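You operate a simulated robot arm through the tools that you are given. There is no shell and no other tool. Be economical: measure what you need, move in short steps, check, and stop when the job is done.

The job below is to be done with a simulated two-armed robot. You get a single attempt, and the scene is never put back.

Task
On the top of the chiller, fold the blue cloth in half.

Only the result counts: the job must be done as asked and must still hold three seconds after the hand-in. Knocking over, shifting, dropping, spilling or breaking anything else fails it. Flat cloth is picked up by pressing the open fingertips on it (5 to 10 N) and closing them slowly along it; thin cloth reads only 2 to 8 mm in the jaws.

Robot
Two 7-joint arms with two-finger parallel grippers on one trunk, on a base that drives. Base frame: it is fixed to the floor where the robot stands at the start and does not move with it; the origin is under the middle of the robot, x ahead of it, y to its left, z up. Readings come in m, rad, newtons and seconds.
The left shoulder is at the start at [0.07, 0.163, 1.22], the right one opposite. With the tool pointing down near the work surface each hand reaches from about 0.38 to 0.88 m from the robot's upright axis, wherever it stands, measured 20 degrees to its own side. Places, roughly: top of the chiller [0.6, 0, 0.9]. Payload 3.43 kg a hand.
The TCP of each hand is the grasp point between the finger pads, 0.034 m short of the fingertips. In the tool frame z runs along the fingers and y along their closing line. Largest opening 0.128 m; finger width 0.024, thickness 0.012; the body of the gripper, 0.048 by 0.13 m, starts 0.096 m behind the TCP.
Orientation is that of the tool frame in the base frame, as a unit quaternion [w, x, y, z]. With the fingers straight down and closing along the base's y, the tool's x points along the base's -x, its y along +y and its z along -z.

Tools
- The arms move only by the tool apply_moves. It takes "left_motion", "right_motion" or both (then of equal length, played together; a hand with none holds still); each is a list of rows, each a list of 3 entries, a list of its own where there are three numbers: the shift along the tool's x, y, z in m, then the turn, a rotation vector about the tool's x, y, z in degrees, then the closure in counts, from 0 (fully open) to 255 (shut). In form: [[[dx, dy, dz], [ax, ay, az], grip], ...]. A call has 1 to 10 rows; each row shifts and turns the commanded pose from where the row before left it, along the tool's axes as they then stand. A row lasts 0.2 s, in which the tool goes at most 0.05 m and 0.15 rad; a call with a longer step from one row to the next is refused whole, and so is a gripper value outside its range. Where a pose cannot be reached the arm comes as near as it can. A force on the tool above 40 N (or 10 N above the force at the start of the call, whichever is more), or a blocked arm, ends the call early, and 0.2 s more pass. The fingers move at their own pace (about 0.153 m/s each) and stop on an object; they squeeze with about 38 N. The grip force told is the motor's: it shows also when the fingers shut on nothing. Time passes only in rows, and 0.2 s behind the last, so rows that do not move let the fingers close. The reply holds the time, the measured pose of the TCP, the force on the tool along the base axes, the opening and the grip force, in the units named above and with some noise.
- Cameras (640 x 400 px; columns grow to the right, rows downward): "scene" is now at [0.1357, 0.0026, 1.4377]; the picture's right is [0.05, -1.00, 0.00], its down [-0.66, -0.03, -0.75] and it looks along [0.75, 0.04, -0.66] (base axes); focal length 278 px, centre (320, 200). "left" rides on the left gripper at [0.076, 0.011, -0.16] in its tool frame; the picture's right is [-0.15, 0.99, 0.00], its down [-0.88, -0.13, -0.46] and it looks along [-0.45, -0.07, 0.89] (tool axes); focal length 234 px, centre (320, 200). "right" rides on the right gripper at [0.076, -0.011, -0.16] in its tool frame; the picture's right is [0.15, 0.99, 0.00], its down [-0.88, 0.13, -0.46] and it looks along [-0.45, 0.07, 0.89] (tool axes); focal length 234 px, centre (320, 200). There is no depth. A picture from a camera that has moved, and an enlarged one, comes with that camera's place and axes in the base frame and with its lens.
- grab_frame(camera): a new picture of that camera. It takes no simulated time.
- move_column(by): slides the trunk up (or, below 0, down) by that many m; the arms and the scene camera ride with it, the base frame stays. It gives what a move gives, with no picture.
- base_move(legs): drives the robot by 1 to 6 legs, each [ahead, left, turn to the left] in m, m and rad, along the robot's own axes; the way and the turn of a leg run together, so that a leg with both is an arc; at most 1.5 m and 3.142 rad a leg. The arms and the cameras ride along, it lands a little off, and it stops where it bumps. It gives what a move gives.
- turn_head(pan, tilt): turns the head with the scene camera to pan (to the left, within 1.501 rad either way) and tilt (down, from -0.506 to 1.204), counted from straight ahead of the robot. It gives what a move gives.
- close_up(camera, box): a new picture of the part [left, top, right, bottom] of that camera's present view, enlarged. It takes no simulated time.
- close_job(): hands the job in; it is judged then, once.

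Go step by step. Nothing tells you exact positions but the pictures and the camera data: compare them with the known pose of the tool, close in by small moves and look again before you grip or let go. The budget is 120 turns and 92 pictures, counting those below and the enlarged ones. Unless the task says otherwise, let go and move clear before handing in.

The tools are called after "Call:" as a command line: name --argument value ..., lists and objects as JSON in quotes. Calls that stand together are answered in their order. apply_moves: Moves the arms, as the interface text tells. Its arguments: {"type":"object","properties":{"left_motion":{"type":"array","items":{"type":"array"}},"right_motion":{"type":"array","items":{"type":"array"}}},"required":[]} The other tools are called the same way: move_column (by) slides the trunk up or down; base_move (legs) drives the base; turn_head (pan, tilt) turns the head that bears the scene camera; grab_frame (camera) takes a picture; close_up (camera, box) takes an enlarged picture of a part of a camera's view; close_job () hands the job in.

At the start:

```text
t: 0.0
left_ee_pos: [0.6188, 0.3231, 1.0834]
left_tool_rot: [0.001, 0.0, 1.0, 0.0]
left_ft_force: [-0.9, 0.7, -0.2]
left_finger_gap: 0.1281
left_gripper_force: 0.0
right_ee_pos: [0.5989, -0.3039, 1.1571]
right_tool_rot: [-0.001, 0.0, 1.0, 0.001]
right_ft_force: [0.0, -0.1, -0.4]
right_finger_gap: 0.1281
right_gripper_force: 0.0
trunk travel left (down, up): [-0.7, 0.24]
robot x, y, heading: [0.0016, 0.0013, 0.0]
head pan, tilt: [0.052, 0.719]
```

scene: 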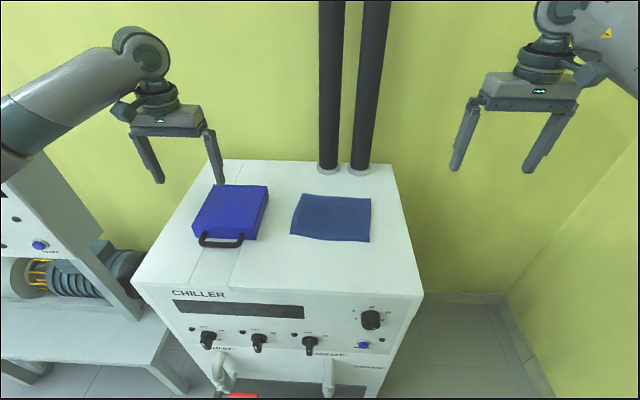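
right: 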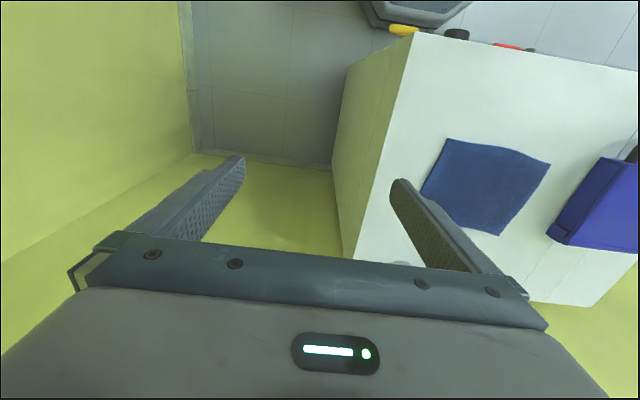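
left: 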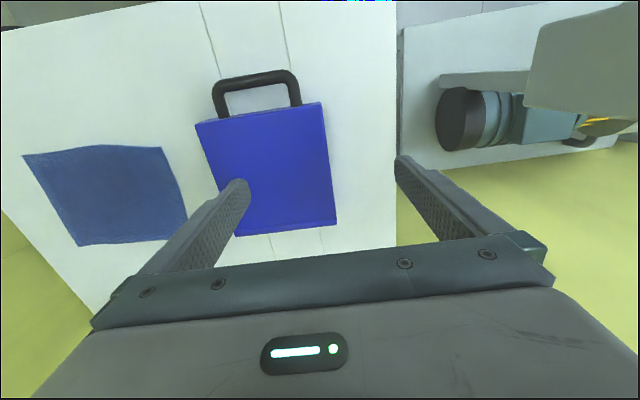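

The cloth lies flat, roughly x 0.63–0.80 and y −0.11 to 0.10, with the blue case to its left. I'll plan to fold the near edge onto the far edge using both hands, so I'm measuring the corners more exactly first.

Call:
close_up --camera "scene" --box '[240, 150, 400, 250]'

```text
4.00 times, centred on (320, 200) of scene
camera zoom: at [0.1357, 0.0026, 1.4377], right [0.05, -1.0, 0.0], down [-0.66, -0.03, -0.75], along [0.75, 0.04, -0.66], focal length 1110 px, centre (320, 200)
```

zoom: 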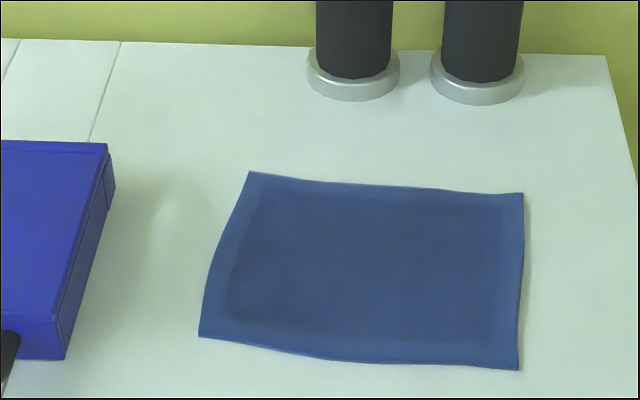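

Corners, taking z = 0.87: near-right (0.618, −0.102), near-left (0.637, 0.112), far-left (0.812, 0.095), far-right (0.798, −0.121). Both hands now move above the near corners with the jaws partly closed, turned about 5.5° clockwise to match the cloth.

Call:
apply_moves --right_motion '[[[-0.0041, 0.0293, 0.0238], [0, 0, 0], 160], [[-0.0041, 0.0293, 0.0238], [0, 0, 0], 160], [[-0.0041, 0.0293, 0.0238], [0, 0, 0], 160], [[-0.0041, 0.0293, 0.0238], [0, 0, 0], 160], [[-0.0041, 0.0293, 0.0238], [0, 0, 0], 160], [[-0.0041, 0.0293, 0.0238], [0, 0, 0], 160], [[-0.0041, 0.0293, 0.0238], [0, 0, 0], 160], [[-0.0041, 0.0293, 0.0238], [0, 0, 0], 160], [[0, 0, 0], [0, 0, 5.5], 160], [[0, 0, 0], [0, 0, 0], 160]]' --left_motion '[[[-0.0038, -0.0304, 0.0154], [0, 0, 0], 160], [[-0.0038, -0.0304, 0.0154], [0, 0, 0], 160], [[-0.0038, -0.0304, 0.0154], [0, 0, 0], 160], [[-0.0038, -0.0304, 0.0154], [0, 0, 0], 160], [[-0.0038, -0.0304, 0.0154], [0, 0, 0], 160], [[-0.0038, -0.0304, 0.0154], [0, 0, 0], 160], [[-0.0038, -0.0304, 0.0154], [0, 0, 0], 160], [[-0.0038, -0.0304, 0.0154], [0, 0, 0], 160], [[0, 0, 0], [0, 0, 5.5], 160], [[0, 0, 0], [0, 0, 0], 160]]'

Call:
grab_frame --camera "right"

Call:
grab_frame --camera "left"

Call:
grab_frame --camera "scene"

```text
t: 1.4
left_ee_pos: [0.6409, 0.147, 0.9958]
left_tool_rot: [0.001, -0.004, 1.0, 0.003]
left_ft_force: [-0.4, -0.2, -1.2]
left_finger_gap: 0.0473
left_gripper_force: 0.1
right_ee_pos: [0.6244, -0.1298, 1.0149]
right_tool_rot: [-0.001, 0.0, 1.0, 0.0]
right_ft_force: [0.2, -0.2, 0.1]
right_finger_gap: 0.0479
right_gripper_force: 0.1
trunk travel left (down, up): [-0.7, 0.24]
robot x, y, heading: [-0.0023, 0.0025, 0.004]
head pan, tilt: [0.052, 0.719]
stopped in row 7 (left hand): the force on the tool passed its limit (the readings are from after the stop); the commanded pose is now the measured one
```

```text
87 pictures are left
camera right: at [0.5487, -0.1393, 1.1749], right [-0.15, 0.99, 0.0], down [0.88, 0.13, 0.46], along [0.45, 0.07, -0.89], focal length 234 px, centre (320, 200)
```

right: 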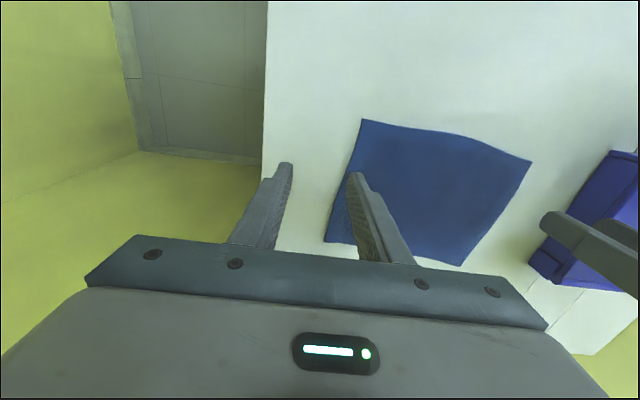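

```text
86 pictures are left
camera left: at [0.5653, 0.155, 1.1561], right [0.14, 0.99, 0.01], down [0.88, -0.13, 0.46], along [0.45, -0.06, -0.89], focal length 234 px, centre (320, 200)
```

left: 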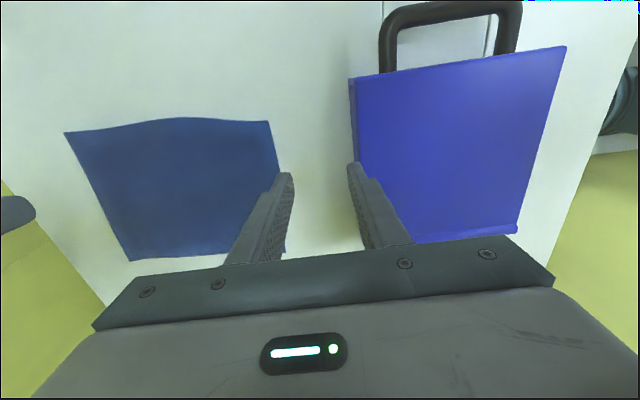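

```text
85 pictures are left
camera scene: at [0.1349, 0.0037, 1.4377], right [0.05, -1.0, 0.0], down [-0.66, -0.04, -0.75], along [0.75, 0.04, -0.66], focal length 278 px, centre (320, 200)
```

scene: 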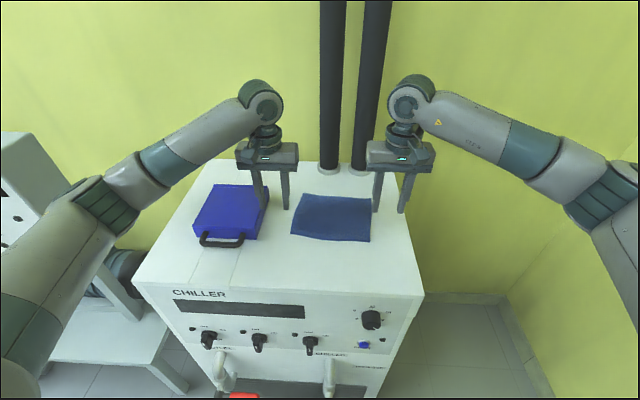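

The left hand stopped on contact. I need to see what it touched and whether the case has moved.

Call:
close_up --camera "scene" --box '[160, 140, 320, 240]'

Call:
close_up --camera "scene" --box '[0, 100, 320, 300]'

Call:
close_up --camera "left" --box '[220, 100, 480, 262]'

```text
4.00 times, centred on (240, 190) of scene
camera zoom: at [0.1349, 0.0037, 1.4377], right [0.05, -1.0, 0.0], down [-0.66, -0.04, -0.75], along [0.75, 0.04, -0.66], focal length 1110 px, centre (640, 240)
```

zoom: 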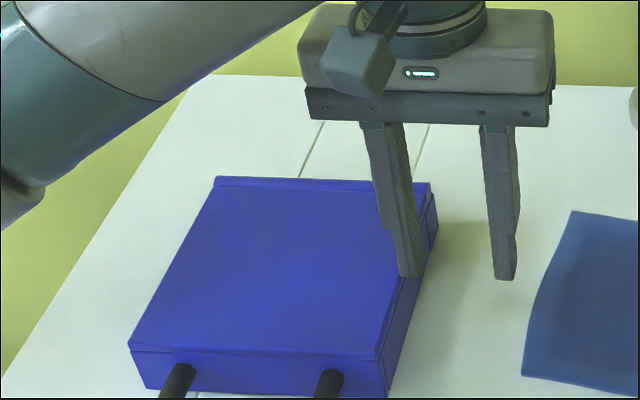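

```text
2.00 times, centred on (160, 200) of scene
camera zoom: at [0.1349, 0.0037, 1.4377], right [0.05, -1.0, 0.0], down [-0.66, -0.04, -0.75], along [0.75, 0.04, -0.66], focal length 555 px, centre (640, 200)
```

zoom: 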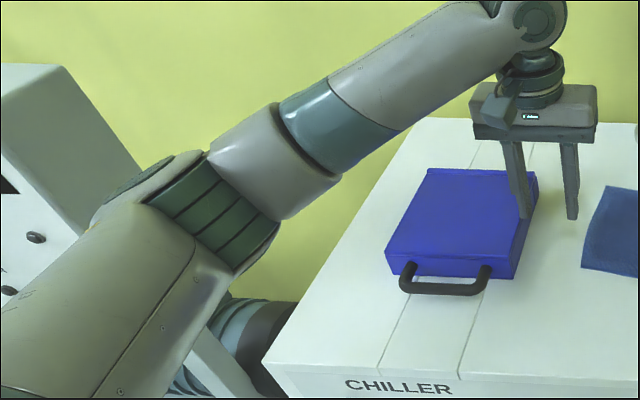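

```text
2.46 times, centred on (350, 181) of left
camera zoom: at [0.5653, 0.155, 1.1561], right [0.14, 0.99, 0.01], down [0.88, -0.13, 0.46], along [0.45, -0.06, -0.89], focal length 576 px, centre (246, 247)
```

zoom: 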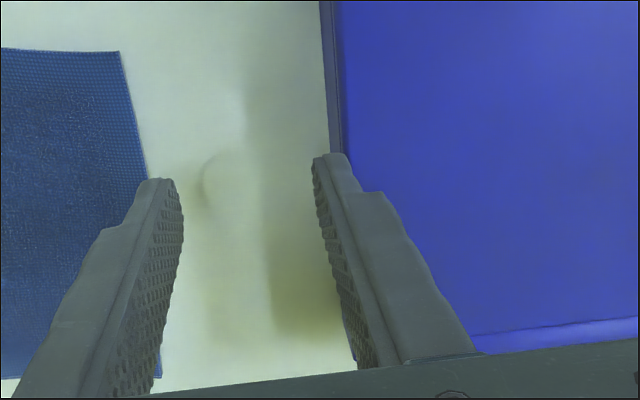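

Comparing the left-camera and scene rays shows the surface is really at about z 0.92, so the finger brushed the top of the case (about 0.955); the case doesn't appear to have moved. I'll lift the left hand clear and place both hands using corners recomputed for z = 0.92.

Call:
apply_moves --right_motion '[[[0, 0, 0], [0, 0, 0], 160], [[0, 0, 0], [0, 0, 0], 160], [[0, 0, 0], [0, 0, 0], 160], [[0.0084, 0.0158, 0], [0, 0, 0], 175], [[0.0084, 0.0158, 0], [0, 0, 0], 175], [[0.0084, 0.0158, 0], [0, 0, 0], 175], [[0.0084, 0.0158, 0], [0, 0, 0], 175], [[0, 0, 0], [0, 0, 4.8], 175], [[0, 0, 0], [0, 0, 0], 175]]' --left_motion '[[[0, 0, -0.01], [0, 0, 0], 160], [[0, 0, -0.02], [0, 0, 0], 160], [[0, 0, -0.02], [0, 0, 0], 160], [[0.0095, -0.01815, 0.007], [0, 0, 0], 175], [[0.0095, -0.01815, 0.007], [0, 0, 0], 175], [[0.0095, -0.01815, 0.007], [0, 0, 0], 175], [[0.0095, -0.01815, 0.007], [0, 0, 0], 175], [[0, 0, 0], [0, 0, 4.8], 175], [[0, 0, 0], [0, 0, 0], 175]]'

Call:
grab_frame --camera "right"

Call:
grab_frame --camera "left"

Call:
close_up --camera "scene" --box '[200, 140, 400, 265]'

```text
t: 3.4
left_ee_pos: [0.6043, 0.0725, 1.0166]
left_tool_rot: [0.001, 0.039, 0.999, 0.004]
left_ft_force: [-0.5, -0.3, -0.8]
left_finger_gap: 0.0404
left_gripper_force: 0.1
right_ee_pos: [0.5904, -0.066, 1.0151]
right_tool_rot: [-0.001, 0.042, 0.999, 0.0]
right_ft_force: [0.0, -0.4, -0.2]
right_finger_gap: 0.04
right_gripper_force: 0.1
trunk travel left (down, up): [-0.7, 0.24]
robot x, y, heading: [-0.0016, -0.0045, 0.001]
head pan, tilt: [0.052, 0.719]
```

```text
81 pictures are left
camera right: at [0.5153, -0.0696, 1.1754], right [-0.06, 1.0, 0.0], down [0.89, 0.06, 0.45], along [0.45, 0.03, -0.89], focal length 234 px, centre (320, 200)
```

right: 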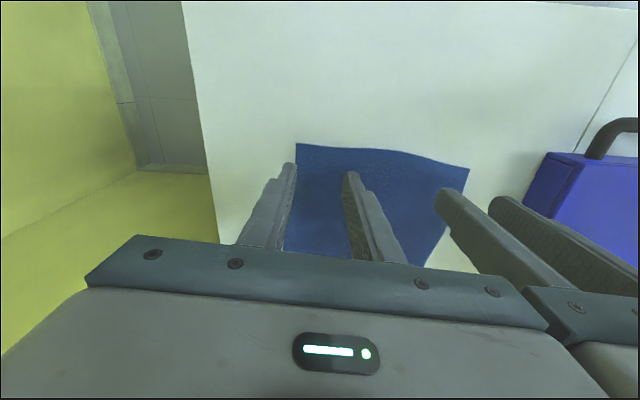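

```text
80 pictures are left
camera left: at [0.5299, 0.0876, 1.1766], right [0.22, 0.97, 0.01], down [0.87, -0.2, 0.45], along [0.45, -0.09, -0.89], focal length 234 px, centre (320, 200)
```

left: 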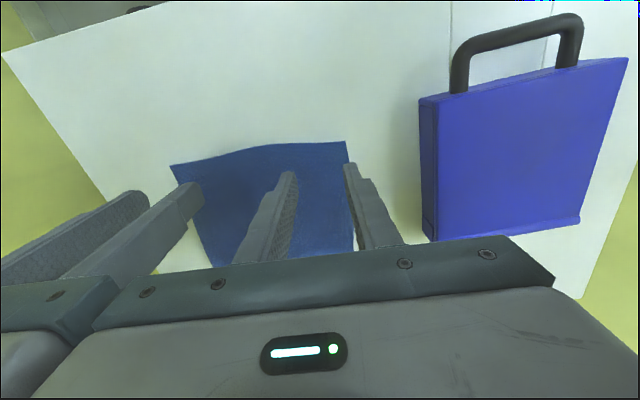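

```text
3.20 times, centred on (300, 202) of scene
camera zoom: at [0.1358, 0.0029, 1.4377], right [0.05, -1.0, 0.0], down [-0.66, -0.04, -0.75], along [0.75, 0.04, -0.66], focal length 888 px, centre (384, 192)
```

zoom: 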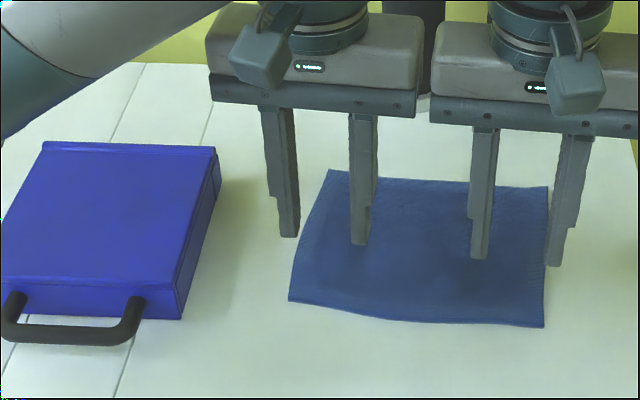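

Both hand cameras confirm the surface at about 0.92 and the corners where I expected them. I'll go down to just above the cloth.

Call:
apply_moves --right_motion '[[[0, -0.001, 0.018], [0, 0, 0], 175], [[0, 0, 0.018], [0, 0, 0], 175], [[0, 0, 0.014], [0, 0, 0], 175], [[0, 0, 0.003], [0, 0, 0], 175], [[0, 0, 0], [0, 0, 0], 175]]' --left_motion '[[[0.001, 0.002, 0.018], [0, 0, 0], 175], [[0, 0, 0.018], [0, 0, 0], 175], [[0, 0, 0.014], [0, 0, 0], 175], [[0, 0, 0.003], [0, 0, 0], 175], [[0, 0, 0], [0, 0, 0], 175]]'

Call:
close_up --camera "scene" --box '[260, 170, 400, 257]'

Call:
close_up --camera "right" --box '[220, 80, 500, 255]'

Call:
close_up --camera "left" --box '[140, 80, 420, 255]'

```text
t: 4.6
left_ee_pos: [0.6039, 0.0747, 0.9623]
left_tool_rot: [0.0, 0.038, 0.999, 0.004]
left_ft_force: [-0.3, -0.1, 0.8]
left_finger_gap: 0.0403
left_gripper_force: 0.0
right_ee_pos: [0.5908, -0.067, 0.962]
right_tool_rot: [-0.001, 0.043, 0.999, 0.0]
right_ft_force: [0.3, -0.3, -0.1]
right_finger_gap: 0.0401
right_gripper_force: 0.1
trunk travel left (down, up): [-0.7, 0.24]
robot x, y, heading: [-0.0023, 0.0035, 0.006]
head pan, tilt: [0.052, 0.719]
```

```text
4.57 times, centred on (330, 214) of scene
camera zoom: at [0.1357, 0.0029, 1.4377], right [0.05, -1.0, 0.0], down [-0.66, -0.04, -0.75], along [0.75, 0.04, -0.66], focal length 1269 px, centre (274, 138)
```

zoom: 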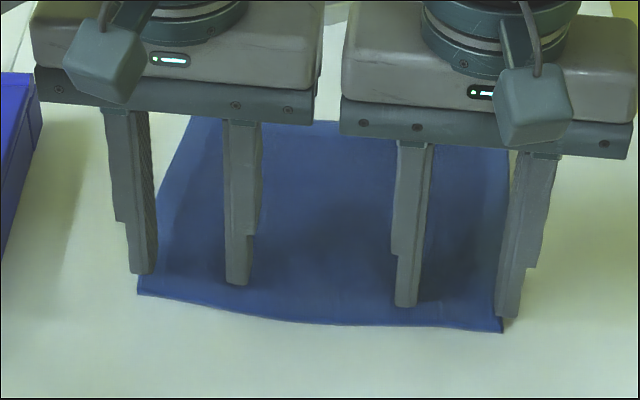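

```text
2.29 times, centred on (360, 168) of right
camera zoom: at [0.5148, -0.0716, 1.1216], right [-0.06, 1.0, 0.0], down [0.89, 0.06, 0.45], along [0.45, 0.03, -0.89], focal length 535 px, centre (229, 274)
```

zoom: 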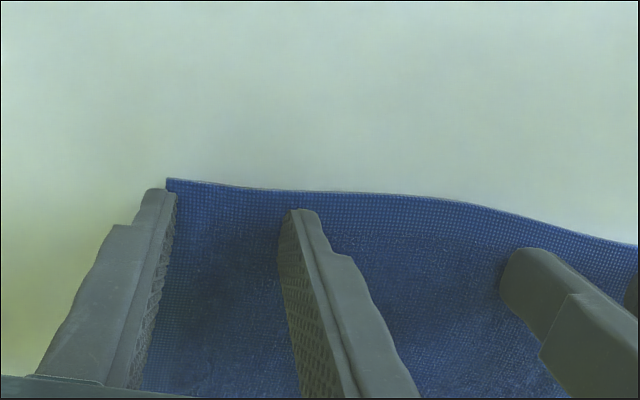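

```text
2.29 times, centred on (280, 168) of left
camera zoom: at [0.5289, 0.0893, 1.1245], right [0.22, 0.98, 0.01], down [0.87, -0.2, 0.45], along [0.45, -0.09, -0.89], focal length 535 px, centre (411, 274)
```

zoom: 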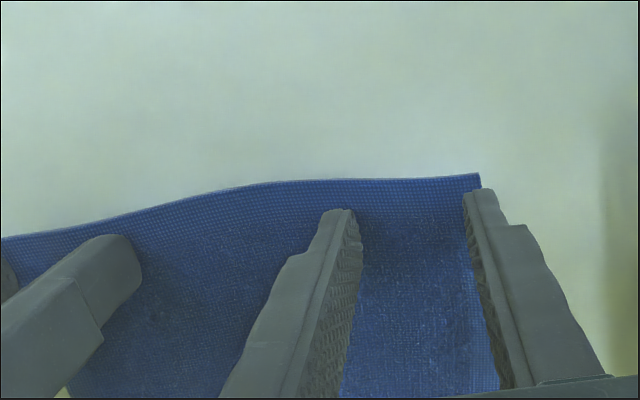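

The outer fingers are only half on the cloth, so I'll narrow the jaws to about 27 mm and shift each hand 3 mm inward. Then I'll lower in small steps until they touch.

Call:
apply_moves --right_motion '[[[0, 0.003, 0], [0, 0, 0], 201], [[0, 0, 0], [0, 0, 0], 201], [[0, 0, 0.003], [0, 0, 0], 201], [[0, 0, 0.002], [0, 0, 0], 201], [[0, 0, 0.002], [0, 0, 0], 201], [[0, 0, 0], [0, 0, 0], 201]]' --left_motion '[[[0.001, -0.003, 0], [0, 0, 0], 201], [[0, 0, 0], [0, 0, 0], 201], [[0, 0, 0.003], [0, 0, 0], 201], [[0, 0, 0.002], [0, 0, 0], 201], [[0, 0, 0.002], [0, 0, 0], 201], [[0, 0, 0], [0, 0, 0], 201]]'

```text
t: 6.0
left_ee_pos: [0.6014, 0.0723, 0.9572]
left_tool_rot: [0.0, 0.038, 0.999, 0.005]
left_ft_force: [1.2, -1.1, 2.1]
left_finger_gap: 0.0273
left_gripper_force: 0.0
right_ee_pos: [0.5903, -0.0636, 0.9567]
right_tool_rot: [0.003, 0.042, 0.999, 0.001]
right_ft_force: [6.5, -2.9, 25.7]
right_finger_gap: 0.0271
right_gripper_force: 0.1
trunk travel left (down, up): [-0.7, 0.24]
robot x, y, heading: [0.0011, -0.0008, 0.006]
head pan, tilt: [0.052, 0.719]
```

Contact is at TCP z of about 0.957: the right hand presses too hard and the left only lightly. I'll adjust each one.

Call:
apply_moves --right_motion '[[[0, 0, -0.0015], [0, 0, 0], 201], [[0, 0, 0], [0, 0, 0], 201]]' --left_motion '[[[0, 0, 0.0005], [0, 0, 0], 201], [[0, 0, 0], [0, 0, 0], 201]]'

```text
t: 6.6
left_ee_pos: [0.6009, 0.0716, 0.9584]
left_tool_rot: [0.001, 0.038, 0.999, 0.004]
left_ft_force: [1.3, -0.6, 6.3]
left_finger_gap: 0.0269
left_gripper_force: 0.1
right_ee_pos: [0.5886, -0.064, 0.9558]
right_tool_rot: [0.001, 0.042, 0.999, 0.0]
right_ft_force: [7.2, -1.6, 26.2]
right_finger_gap: 0.0272
right_gripper_force: 0.1
trunk travel left (down, up): [-0.7, 0.24]
robot x, y, heading: [-0.0006, 0.0022, -0.001]
head pan, tilt: [0.052, 0.719]
```

Call:
apply_moves --right_motion '[[[0, 0, -0.0015], [0, 0, 0], 201], [[0, 0, 0], [0, 0, 0], 201]]'

```text
t: 7.2
left_ee_pos: [0.6014, 0.0726, 0.9571]
left_tool_rot: [0.0, 0.039, 0.999, 0.004]
left_ft_force: [1.5, -1.7, 9.0]
left_finger_gap: 0.0273
left_gripper_force: 0.1
right_ee_pos: [0.5886, -0.0646, 0.9573]
right_tool_rot: [0.0, 0.041, 0.999, 0.0]
right_ft_force: [3.7, 1.7, 14.9]
right_finger_gap: 0.027
right_gripper_force: 0.1
trunk travel left (down, up): [-0.7, 0.24]
robot x, y, heading: [0.002, 0.0001, 0.004]
head pan, tilt: [0.052, 0.719]
```

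The left hand reads 9 N and the right 15 N. I'll ease the right a little and close both slowly.

Call:
apply_moves --right_motion '[[[0, 0, -0.0007], [0, 0, 0], 201], [[0, 0, 0], [0, 0, 207], 207]]'

```text
refused: row 2 steps farther than a row can; nothing moved
```

Call:
apply_moves --right_motion '[[[0, 0, -0.0007], [0, 0, 0], 201], [[0, 0, 0], [0, 0, 0], 207], [[0, 0, 0], [0, 0, 0], 213], [[0, 0, 0], [0, 0, 0], 219], [[0, 0, 0], [0, 0, 0], 225], [[0, 0, 0], [0, 0, 0], 231], [[0, 0, 0], [0, 0, 0], 237], [[0, 0, 0], [0, 0, 0], 243], [[0, 0, 0], [0, 0, 0], 249], [[0, 0, 0], [0, 0, 0], 255]]' --left_motion '[[[0, 0, 0], [0, 0, 0], 201], [[0, 0, 0], [0, 0, 0], 207], [[0, 0, 0], [0, 0, 0], 213], [[0, 0, 0], [0, 0, 0], 219], [[0, 0, 0], [0, 0, 0], 225], [[0, 0, 0], [0, 0, 0], 231], [[0, 0, 0], [0, 0, 0], 237], [[0, 0, 0], [0, 0, 0], 243], [[0, 0, 0], [0, 0, 0], 249], [[0, 0, 0], [0, 0, 0], 255]]'

Call:
close_up --camera "right" --box '[220, 80, 500, 255]'

Call:
close_up --camera "left" --box '[140, 80, 420, 255]'

```text
t: 9.4
left_ee_pos: [0.6018, 0.0709, 0.9572]
left_tool_rot: [0.002, 0.04, 0.999, 0.004]
left_ft_force: [-1.2, -14.5, 10.9]
left_finger_gap: 0.003
left_gripper_force: 37.9
right_ee_pos: [0.5886, -0.0626, 0.9585]
right_tool_rot: [0.0, 0.041, 0.999, 0.001]
right_ft_force: [0.5, 17.4, 3.4]
right_finger_gap: 0.0037
right_gripper_force: 38.2
trunk travel left (down, up): [-0.7, 0.24]
robot x, y, heading: [-0.0019, -0.0, 0.004]
head pan, tilt: [0.052, 0.719]
```

```text
2.29 times, centred on (360, 168) of right
camera zoom: at [0.5134, -0.0675, 1.1184], right [-0.07, 1.0, 0.0], down [0.89, 0.06, 0.46], along [0.46, 0.03, -0.89], focal length 535 px, centre (229, 274)
```

zoom: 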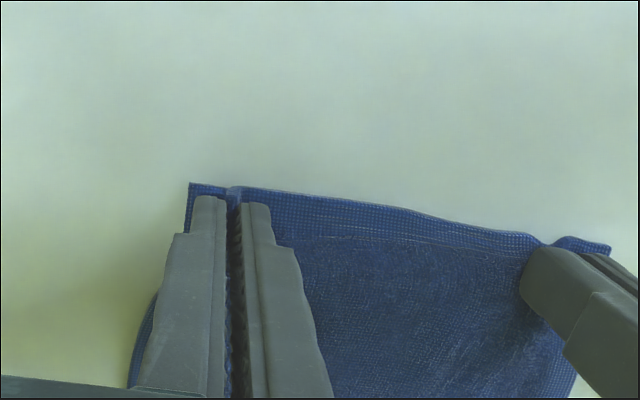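

```text
2.29 times, centred on (280, 168) of left
camera zoom: at [0.5266, 0.0863, 1.1178], right [0.22, 0.97, 0.01], down [0.87, -0.2, 0.46], along [0.45, -0.1, -0.89], focal length 535 px, centre (411, 274)
```

zoom: 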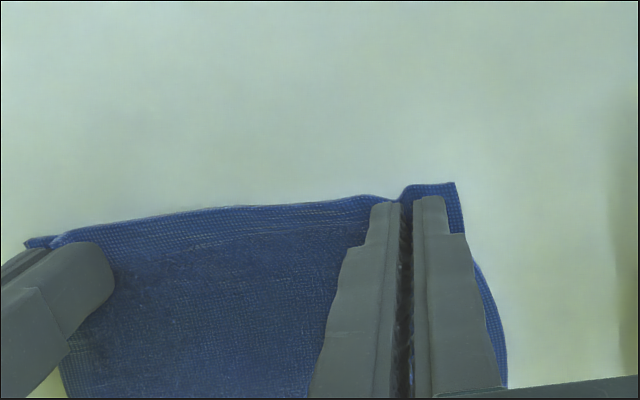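

Both hands hold about 3 mm of cloth, but the fingers cover a 25–30 mm strip, which would double back after the fold. I'll let go and re-grip nearer the rim, first checking how the cloth relaxes.

Call:
apply_moves --right_motion '[[[0, 0, 0], [0, 0, 0], 240], [[0, 0, 0], [0, 0, 0], 220], [[0, 0, 0], [0, 0, 0], 201], [[0, 0, -0.006], [0, 0, 0], 201], [[0.008, 0, 0], [0, 0, 0], 201], [[0.008, 0, 0], [0, 0, 0], 201], [[0, 0, 0], [0, 0, 0], 201]]' --left_motion '[[[0, 0, 0], [0, 0, 0], 240], [[0, 0, 0], [0, 0, 0], 220], [[0, 0, 0], [0, 0, 0], 201], [[0, 0, -0.006], [0, 0, 0], 201], [[0.008, 0, 0], [0, 0, 0], 201], [[0.008, 0, 0], [0, 0, 0], 201], [[0, 0, 0], [0, 0, 0], 201]]'

Call:
close_up --camera "right" --box '[220, 80, 500, 255]'

Call:
close_up --camera "left" --box '[140, 80, 420, 255]'

Call:
close_up --camera "scene" --box '[260, 170, 400, 257]'

```text
t: 11.0
left_ee_pos: [0.5854, 0.0729, 0.9628]
left_tool_rot: [0.0, 0.039, 0.999, 0.004]
left_ft_force: [0.2, 0.6, -0.4]
left_finger_gap: 0.0271
left_gripper_force: 0.0
right_ee_pos: [0.5747, -0.0634, 0.9626]
right_tool_rot: [-0.001, 0.042, 0.999, 0.0]
right_ft_force: [0.7, -0.3, 0.7]
right_finger_gap: 0.0271
right_gripper_force: 0.0
trunk travel left (down, up): [-0.7, 0.24]
robot x, y, heading: [0.0023, 0.0011, -0.002]
head pan, tilt: [0.052, 0.719]
```

```text
2.29 times, centred on (360, 168) of right
camera zoom: at [0.4994, -0.0674, 1.1236], right [-0.06, 1.0, 0.0], down [0.89, 0.06, 0.45], along [0.45, 0.03, -0.89], focal length 535 px, centre (229, 274)
```

zoom: 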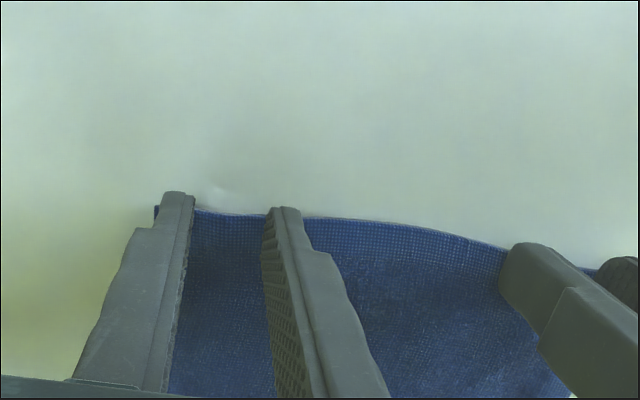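

```text
2.29 times, centred on (280, 168) of left
camera zoom: at [0.5122, 0.0879, 1.1232], right [0.22, 0.97, 0.01], down [0.87, -0.2, 0.45], along [0.44, -0.09, -0.89], focal length 535 px, centre (411, 274)
```

zoom: 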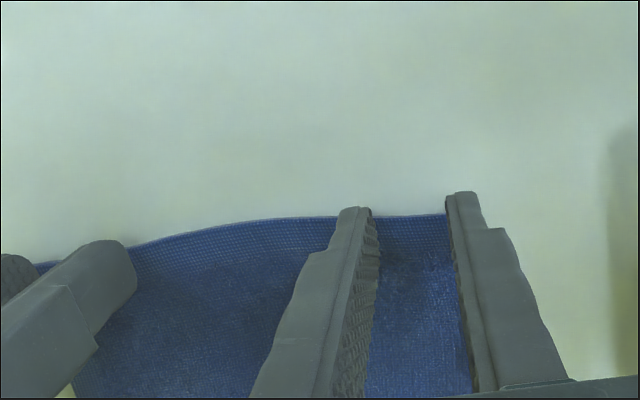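

```text
4.57 times, centred on (330, 214) of scene
camera zoom: at [0.136, 0.0028, 1.4377], right [0.05, -1.0, 0.0], down [-0.66, -0.04, -0.75], along [0.75, 0.04, -0.66], focal length 1269 px, centre (274, 138)
```

zoom: 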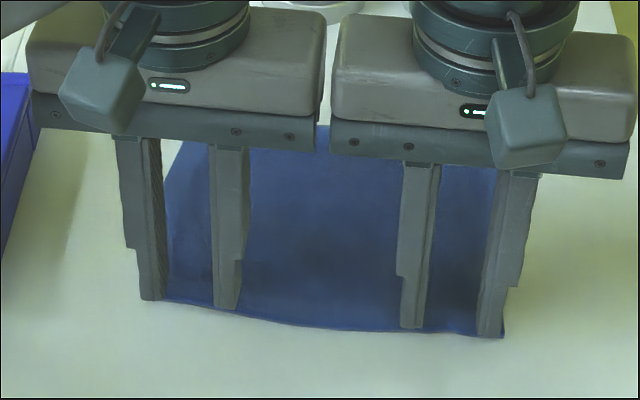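

The cloth sprang back flat and the fingertips now overlap the rim by about 8 mm. I'll narrow the jaws slightly and press down again.

Call:
apply_moves --right_motion '[[[0, 0, 0], [0, 0, 0], 209], [[0, 0, 0.002], [0, 0, 0], 209], [[0, 0, 0.002], [0, 0, 0], 209], [[0, 0, 0], [0, 0, 0], 209]]' --left_motion '[[[0, 0, 0], [0, 0, 0], 209], [[0, 0, 0.002], [0, 0, 0], 209], [[0, 0, 0.0025], [0, 0, 0], 209], [[0, 0, 0], [0, 0, 0], 209]]'

```text
t: 12.0
left_ee_pos: [0.5875, 0.074, 0.9582]
left_tool_rot: [0.001, 0.039, 0.999, 0.005]
left_ft_force: [0.2, 0.0, 1.5]
left_finger_gap: 0.023
left_gripper_force: 0.0
right_ee_pos: [0.5754, -0.0633, 0.9594]
right_tool_rot: [0.0, 0.041, 0.999, -0.001]
right_ft_force: [0.1, 0.6, 0.3]
right_finger_gap: 0.023
right_gripper_force: 0.0
trunk travel left (down, up): [-0.7, 0.24]
robot x, y, heading: [-0.002, -0.0002, 0.003]
head pan, tilt: [0.052, 0.719]
```

Call:
apply_moves --right_motion '[[[0, 0, 0.001], [0, 0, 0], 209], [[0, 0, 0.0005], [0, 0, 0], 209], [[0, 0, 0], [0, 0, 0], 209]]' --left_motion '[[[0, 0, 0.001], [0, 0, 0], 209], [[0, 0, 0], [0, 0, 0], 209], [[0, 0, 0], [0, 0, 0], 209]]'

```text
t: 12.8
left_ee_pos: [0.5873, 0.0731, 0.9571]
left_tool_rot: [0.002, 0.039, 0.999, 0.004]
left_ft_force: [0.9, -0.8, 5.7]
left_finger_gap: 0.0229
left_gripper_force: 0.0
right_ee_pos: [0.5743, -0.0625, 0.9592]
right_tool_rot: [0.0, 0.041, 0.999, 0.001]
right_ft_force: [0.7, -0.6, 1.7]
right_finger_gap: 0.0231
right_gripper_force: 0.0
trunk travel left (down, up): [-0.7, 0.24]
robot x, y, heading: [-0.0027, -0.0002, 0.006]
head pan, tilt: [0.052, 0.719]
```

The left hand is pressing at about 6 N and the right at 2 N. I'll press the right a little more and close both slowly.

Call:
apply_moves --right_motion '[[[0, 0, 0.0006], [0, 0, 0], 209], [[0, 0, 0], [0, 0, 0], 209], [[0, 0, 0], [0, 0, 0], 215], [[0, 0, 0], [0, 0, 0], 221], [[0, 0, 0], [0, 0, 0], 227], [[0, 0, 0], [0, 0, 0], 233], [[0, 0, 0], [0, 0, 0], 239], [[0, 0, 0], [0, 0, 0], 245], [[0, 0, 0], [0, 0, 0], 250], [[0, 0, 0], [0, 0, 0], 255]]' --left_motion '[[[0, 0, 0.0002], [0, 0, 0], 209], [[0, 0, 0], [0, 0, 0], 209], [[0, 0, 0], [0, 0, 0], 215], [[0, 0, 0], [0, 0, 0], 221], [[0, 0, 0], [0, 0, 0], 227], [[0, 0, 0], [0, 0, 0], 233], [[0, 0, 0], [0, 0, 0], 239], [[0, 0, 0], [0, 0, 0], 245], [[0, 0, 0], [0, 0, 0], 250], [[0, 0, 0], [0, 0, 0], 255]]'

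Call:
close_up --camera "right" --box '[220, 80, 500, 255]'

Call:
close_up --camera "left" --box '[140, 80, 420, 255]'

```text
t: 15.0
left_ee_pos: [0.5875, 0.075, 0.9572]
left_tool_rot: [0.001, 0.038, 0.999, 0.004]
left_ft_force: [-0.1, 0.8, 5.4]
left_finger_gap: 0.0002
left_gripper_force: 32.3
right_ee_pos: [0.574, -0.0616, 0.9577]
right_tool_rot: [0.0, 0.041, 0.999, 0.0]
right_ft_force: [-0.8, 1.0, 5.0]
right_finger_gap: 0.0029
right_gripper_force: 37.6
trunk travel left (down, up): [-0.7, 0.24]
robot x, y, heading: [0.0003, -0.0005, 0.002]
head pan, tilt: [0.052, 0.719]
```

```text
2.29 times, centred on (360, 168) of right
camera zoom: at [0.4985, -0.0666, 1.1179], right [-0.06, 1.0, 0.0], down [0.89, 0.06, 0.46], along [0.45, 0.03, -0.89], focal length 535 px, centre (229, 274)
```

zoom: 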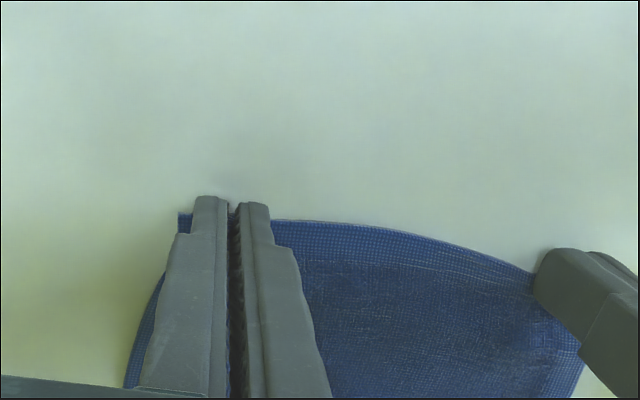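

```text
2.29 times, centred on (280, 168) of left
camera zoom: at [0.5113, 0.0885, 1.1178], right [0.22, 0.98, 0.01], down [0.87, -0.2, 0.46], along [0.45, -0.09, -0.89], focal length 535 px, centre (411, 274)
```

zoom: 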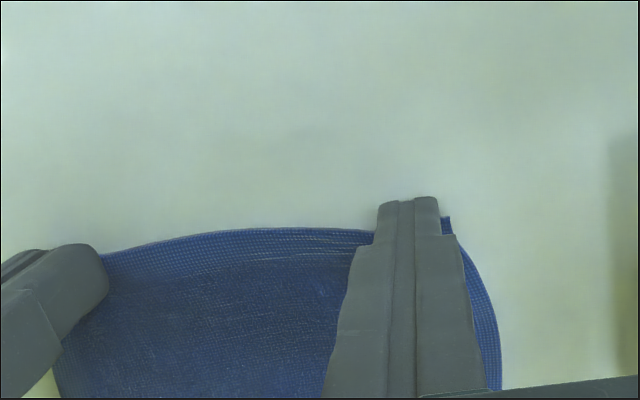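

The right hand has the rim, but the left closed on nothing. I'll reset the left 5 mm farther onto the cloth.

Call:
apply_moves --left_motion '[[[0, 0, -0.006], [0, 0, 0], 255], [[-0.005, 0, 0], [0, 0, 0], 203], [[0, 0, 0], [0, 0, 0], 203], [[0, 0, 0.003], [0, 0, 0], 203], [[0, 0, 0.002], [0, 0, 0], 203], [[0, 0, 0.001], [0, 0, 0], 203], [[0, 0, 0], [0, 0, 0], 203]]'

Call:
close_up --camera "left" --box '[140, 80, 420, 255]'

```text
t: 16.6
left_ee_pos: [0.5916, 0.0744, 0.9581]
left_tool_rot: [0.001, 0.039, 0.999, 0.005]
left_ft_force: [1.5, 0.1, 6.1]
left_finger_gap: 0.026
left_gripper_force: 0.0
right_ee_pos: [0.5749, -0.0622, 0.9574]
right_tool_rot: [0.0, 0.042, 0.999, 0.001]
right_ft_force: [0.2, -0.1, 6.8]
right_finger_gap: 0.0031
right_gripper_force: 37.8
trunk travel left (down, up): [-0.7, 0.24]
robot x, y, heading: [0.0021, -0.0027, 0.002]
head pan, tilt: [0.052, 0.719]
```

```text
2.29 times, centred on (280, 168) of left
camera zoom: at [0.5161, 0.0884, 1.1179], right [0.22, 0.98, 0.01], down [0.87, -0.2, 0.46], along [0.45, -0.09, -0.89], focal length 535 px, centre (411, 274)
```

zoom: 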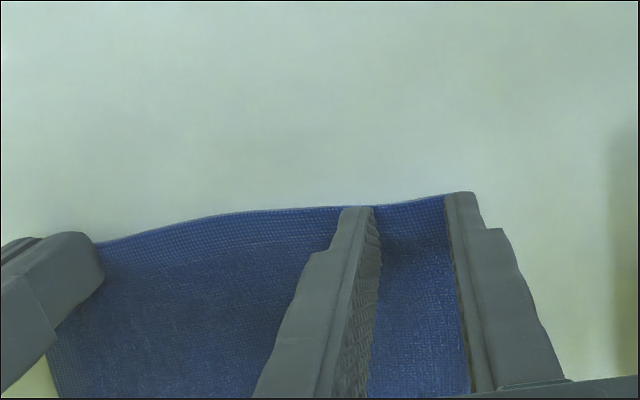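

Call:
apply_moves --left_motion '[[[0, 0, 0.0003], [0, 0, 0], 209], [[0, 0, 0], [0, 0, 0], 215], [[0, 0, 0], [0, 0, 0], 221], [[0, 0, 0], [0, 0, 0], 227], [[0, 0, 0], [0, 0, 0], 233], [[0, 0, 0], [0, 0, 0], 239], [[0, 0, 0], [0, 0, 0], 245], [[0, 0, 0], [0, 0, 0], 250], [[0, 0, 0], [0, 0, 0], 255]]'

Call:
close_up --camera "left" --box '[140, 80, 420, 255]'

```text
t: 18.6
left_ee_pos: [0.5911, 0.0728, 0.9576]
left_tool_rot: [0.001, 0.039, 0.999, 0.004]
left_ft_force: [0.0, -10.8, 9.2]
left_finger_gap: 0.003
left_gripper_force: 38.2
right_ee_pos: [0.5743, -0.0609, 0.9588]
right_tool_rot: [0.0, 0.041, 0.999, 0.0]
right_ft_force: [1.0, 8.5, 4.1]
right_finger_gap: 0.0032
right_gripper_force: 37.8
trunk travel left (down, up): [-0.7, 0.24]
robot x, y, heading: [0.0025, -0.0039, 0.003]
head pan, tilt: [0.052, 0.719]
```

```text
2.29 times, centred on (280, 168) of left
camera zoom: at [0.5157, 0.0881, 1.1175], right [0.22, 0.97, 0.01], down [0.87, -0.2, 0.46], along [0.45, -0.09, -0.89], focal length 535 px, centre (411, 274)
```

zoom: 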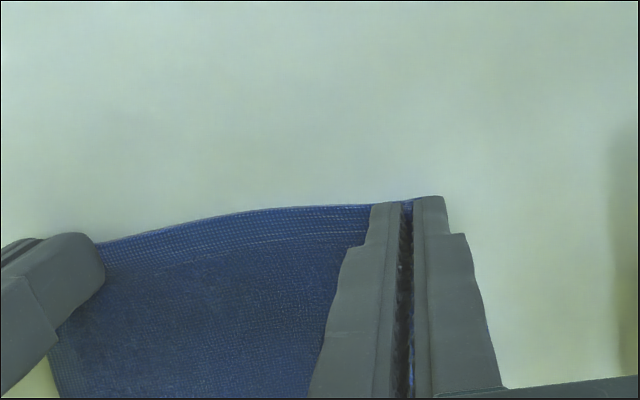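

Both hands now hold the rim. I'll start the arc with half the fold, then look.

Call:
apply_moves --right_motion '[[[-0.0039, 0, -0.0232], [0, 0, 0], 255], [[-0.0114, 0, -0.0209], [0, 0, 0], 255], [[-0.0177, 0, -0.0166], [0, 0, 0], 255], [[-0.0223, 0, -0.0106], [0, 0, 0], 255], [[-0.0247, 0, -0.0037], [0, 0, 0], 255], [[0, 0, 0], [0, 0, 0], 255]]' --left_motion '[[[-0.0039, 0, -0.0232], [0, 0, 0], 255], [[-0.0114, 0, -0.0209], [0, 0, 0], 255], [[-0.0177, 0, -0.0166], [0, 0, 0], 255], [[-0.0223, 0, -0.0106], [0, 0, 0], 255], [[-0.0247, 0, -0.0037], [0, 0, 0], 255], [[0, 0, 0], [0, 0, 0], 255]]'

Call:
close_up --camera "scene" --box '[240, 130, 420, 242]'

Call:
grab_frame --camera "right"

Call:
grab_frame --camera "left"

```text
t: 20.0
left_ee_pos: [0.6699, 0.0668, 1.0312]
left_tool_rot: [0.001, 0.038, 0.999, 0.005]
left_ft_force: [-1.4, -8.0, -0.5]
left_finger_gap: 0.0031
left_gripper_force: 38.0
right_ee_pos: [0.6547, -0.0685, 1.033]
right_tool_rot: [0.0, 0.041, 0.999, 0.0]
right_ft_force: [0.6, 8.8, 0.0]
right_finger_gap: 0.0032
right_gripper_force: 37.2
trunk travel left (down, up): [-0.7, 0.24]
robot x, y, heading: [-0.0023, 0.0036, 0.003]
head pan, tilt: [0.052, 0.719]
```

```text
3.56 times, centred on (330, 186) of scene
camera zoom: at [0.135, 0.003, 1.4378], right [0.05, -1.0, 0.0], down [-0.66, -0.04, -0.75], along [0.75, 0.04, -0.66], focal length 987 px, centre (284, 250)
```

zoom: 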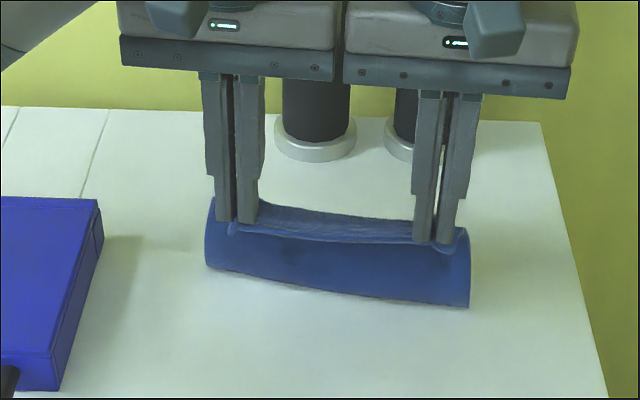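

```text
65 pictures are left
camera right: at [0.579, -0.0729, 1.1932], right [-0.06, 1.0, 0.0], down [0.89, 0.06, 0.46], along [0.45, 0.03, -0.89], focal length 234 px, centre (320, 200)
```

right: 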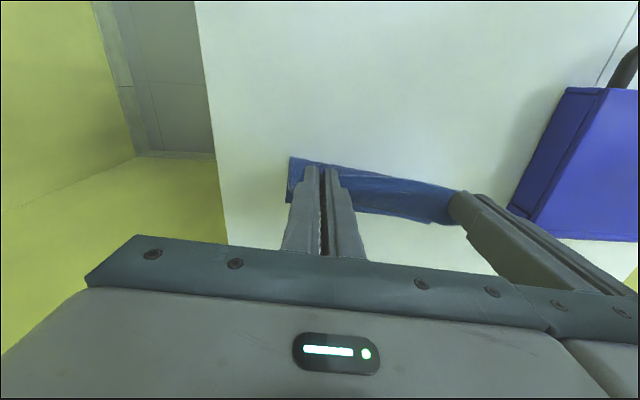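

```text
64 pictures are left
camera left: at [0.5955, 0.0814, 1.1921], right [0.22, 0.97, 0.01], down [0.87, -0.2, 0.46], along [0.45, -0.09, -0.89], focal length 234 px, centre (320, 200)
```

left: 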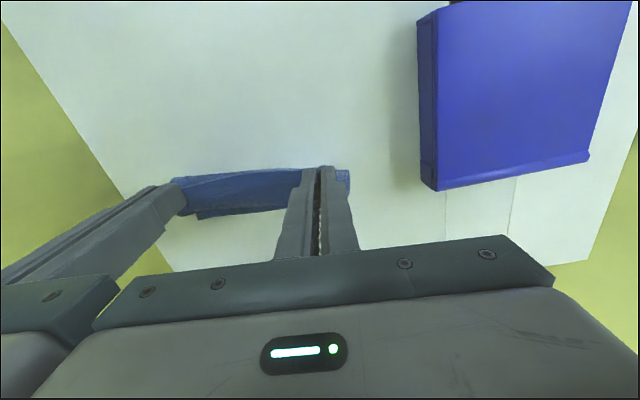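

The fold is forming at about the midline. I'll carry the rim on toward the far edge and most of the way down.

Call:
apply_moves --right_motion '[[[-0.018, 0, 0.004], [0, 0, 0], 255], [[-0.018, 0, 0.01], [0, 0, 0], 255], [[-0.016, 0, 0.014], [0, 0, 0], 255], [[-0.012, 0, 0.014], [0, 0, 0], 255], [[-0.006, 0, 0.013], [0, 0, 0], 255], [[0, 0, 0], [0, 0, 0], 255]]' --left_motion '[[[-0.017, 0, 0.004], [0, 0, 0], 255], [[-0.017, 0, 0.01], [0, 0, 0], 255], [[-0.015, 0, 0.014], [0, 0, 0], 255], [[-0.011, 0, 0.014], [0, 0, 0], 255], [[-0.005, 0, 0.013], [0, 0, 0], 255], [[0, 0, 0], [0, 0, 0], 255]]'

Call:
close_up --camera "scene" --box '[240, 130, 420, 242]'

Call:
close_up --camera "right" --box '[220, 80, 500, 255]'

Call:
close_up --camera "left" --box '[140, 80, 420, 255]'

```text
t: 21.4
left_ee_pos: [0.735, 0.0638, 0.978]
left_tool_rot: [0.001, 0.038, 0.999, 0.003]
left_ft_force: [-0.3, -10.9, 0.0]
left_finger_gap: 0.0033
left_gripper_force: 37.7
right_ee_pos: [0.7238, -0.0733, 0.9768]
right_tool_rot: [-0.001, 0.041, 0.999, 0.001]
right_ft_force: [0.3, 10.2, 0.3]
right_finger_gap: 0.0027
right_gripper_force: 37.3
trunk travel left (down, up): [-0.7, 0.24]
robot x, y, heading: [0.0023, 0.002, 0.002]
head pan, tilt: [0.052, 0.719]
```

```text
3.56 times, centred on (330, 186) of scene
camera zoom: at [0.1355, 0.0029, 1.4377], right [0.05, -1.0, 0.0], down [-0.66, -0.04, -0.75], along [0.75, 0.04, -0.66], focal length 987 px, centre (284, 250)
```

zoom: 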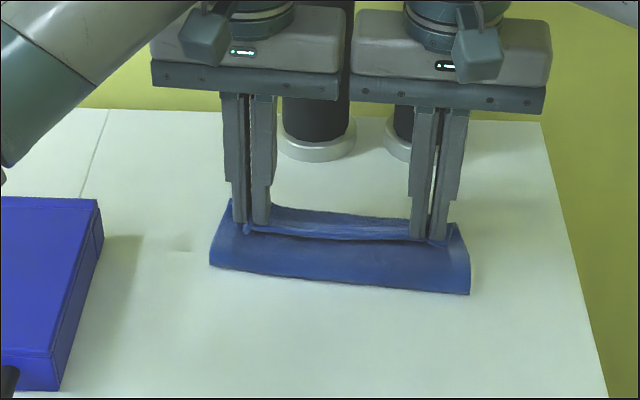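

```text
2.29 times, centred on (360, 168) of right
camera zoom: at [0.6481, -0.0785, 1.1376], right [-0.06, 1.0, 0.0], down [0.89, 0.06, 0.45], along [0.45, 0.03, -0.89], focal length 535 px, centre (229, 274)
```

zoom: 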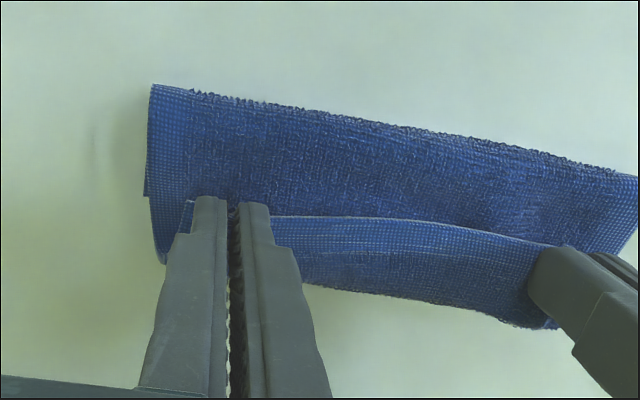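

```text
2.29 times, centred on (280, 168) of left
camera zoom: at [0.6607, 0.0776, 1.1374], right [0.22, 0.97, 0.01], down [0.87, -0.2, 0.46], along [0.45, -0.09, -0.89], focal length 535 px, centre (411, 274)
```

zoom: 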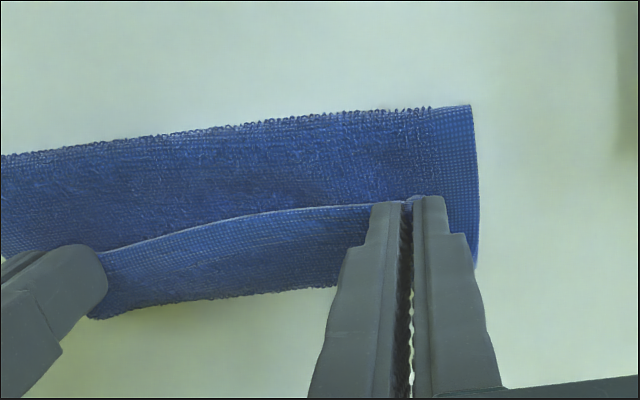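

The fold looks good, but a strip of rim about 18 mm wide is doubled back under the fingers. I'll lower to the surface, easing back slightly, release gently, and see how the rim settles.

Call:
apply_moves --right_motion '[[[0.003, 0, 0.006], [0, 0, 0], 255], [[0.003, 0, 0.006], [0, 0, 0], 255], [[0, 0, 0], [0, 0, 0], 255], [[0, 0, 0], [0, 0, 0], 245], [[0, 0, 0], [0, 0, 0], 235], [[0, 0, 0], [0, 0, 0], 225], [[0, 0, 0], [0, 0, 0], 215], [[0, 0, 0], [0, 0, 0], 215]]' --left_motion '[[[0.003, 0, 0.006], [0, 0, 0], 255], [[0.003, 0, 0.006], [0, 0, 0], 255], [[0, 0, 0], [0, 0, 0], 255], [[0, 0, 0], [0, 0, 0], 245], [[0, 0, 0], [0, 0, 0], 235], [[0, 0, 0], [0, 0, 0], 225], [[0, 0, 0], [0, 0, 0], 215], [[0, 0, 0], [0, 0, 0], 215]]'

Call:
close_up --camera "right" --box '[220, 80, 500, 255]'

Call:
close_up --camera "left" --box '[140, 80, 420, 255]'

```text
t: 23.2
left_ee_pos: [0.73, 0.0626, 0.9626]
left_tool_rot: [0.0, 0.038, 0.999, 0.005]
left_ft_force: [0.2, 0.1, 1.8]
left_finger_gap: 0.0195
left_gripper_force: 0.0
right_ee_pos: [0.7179, -0.0734, 0.9647]
right_tool_rot: [0.0, 0.043, 0.999, 0.0]
right_ft_force: [0.3, -0.4, 1.3]
right_finger_gap: 0.0198
right_gripper_force: 0.0
trunk travel left (down, up): [-0.7, 0.24]
robot x, y, heading: [-0.0, 0.0023, 0.001]
head pan, tilt: [0.052, 0.719]
```

```text
2.29 times, centred on (360, 168) of right
camera zoom: at [0.6426, -0.0783, 1.1252], right [-0.06, 1.0, 0.0], down [0.89, 0.06, 0.45], along [0.45, 0.03, -0.89], focal length 535 px, centre (229, 274)
```

zoom: 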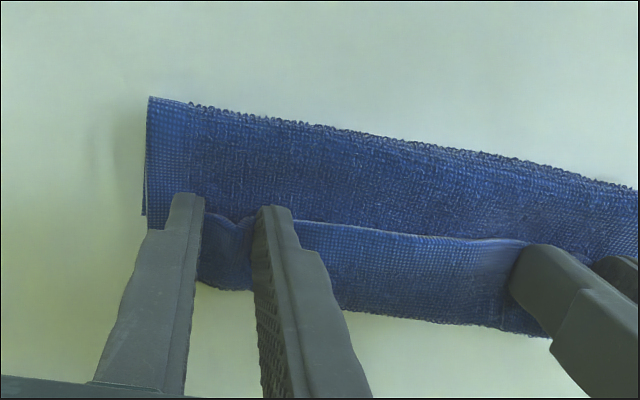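

```text
2.29 times, centred on (280, 168) of left
camera zoom: at [0.6553, 0.0775, 1.1251], right [0.22, 0.98, 0.01], down [0.87, -0.2, 0.46], along [0.45, -0.09, -0.89], focal length 535 px, centre (411, 274)
```

zoom: 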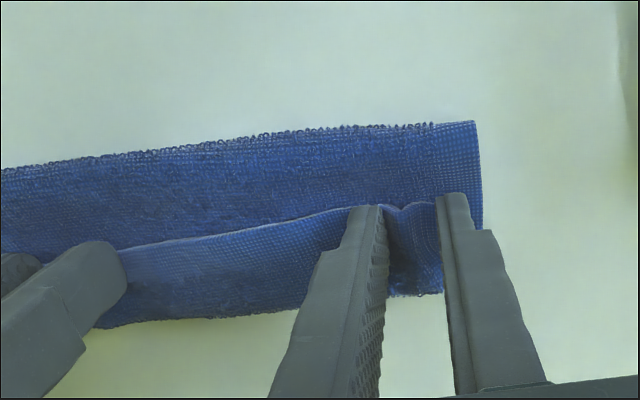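

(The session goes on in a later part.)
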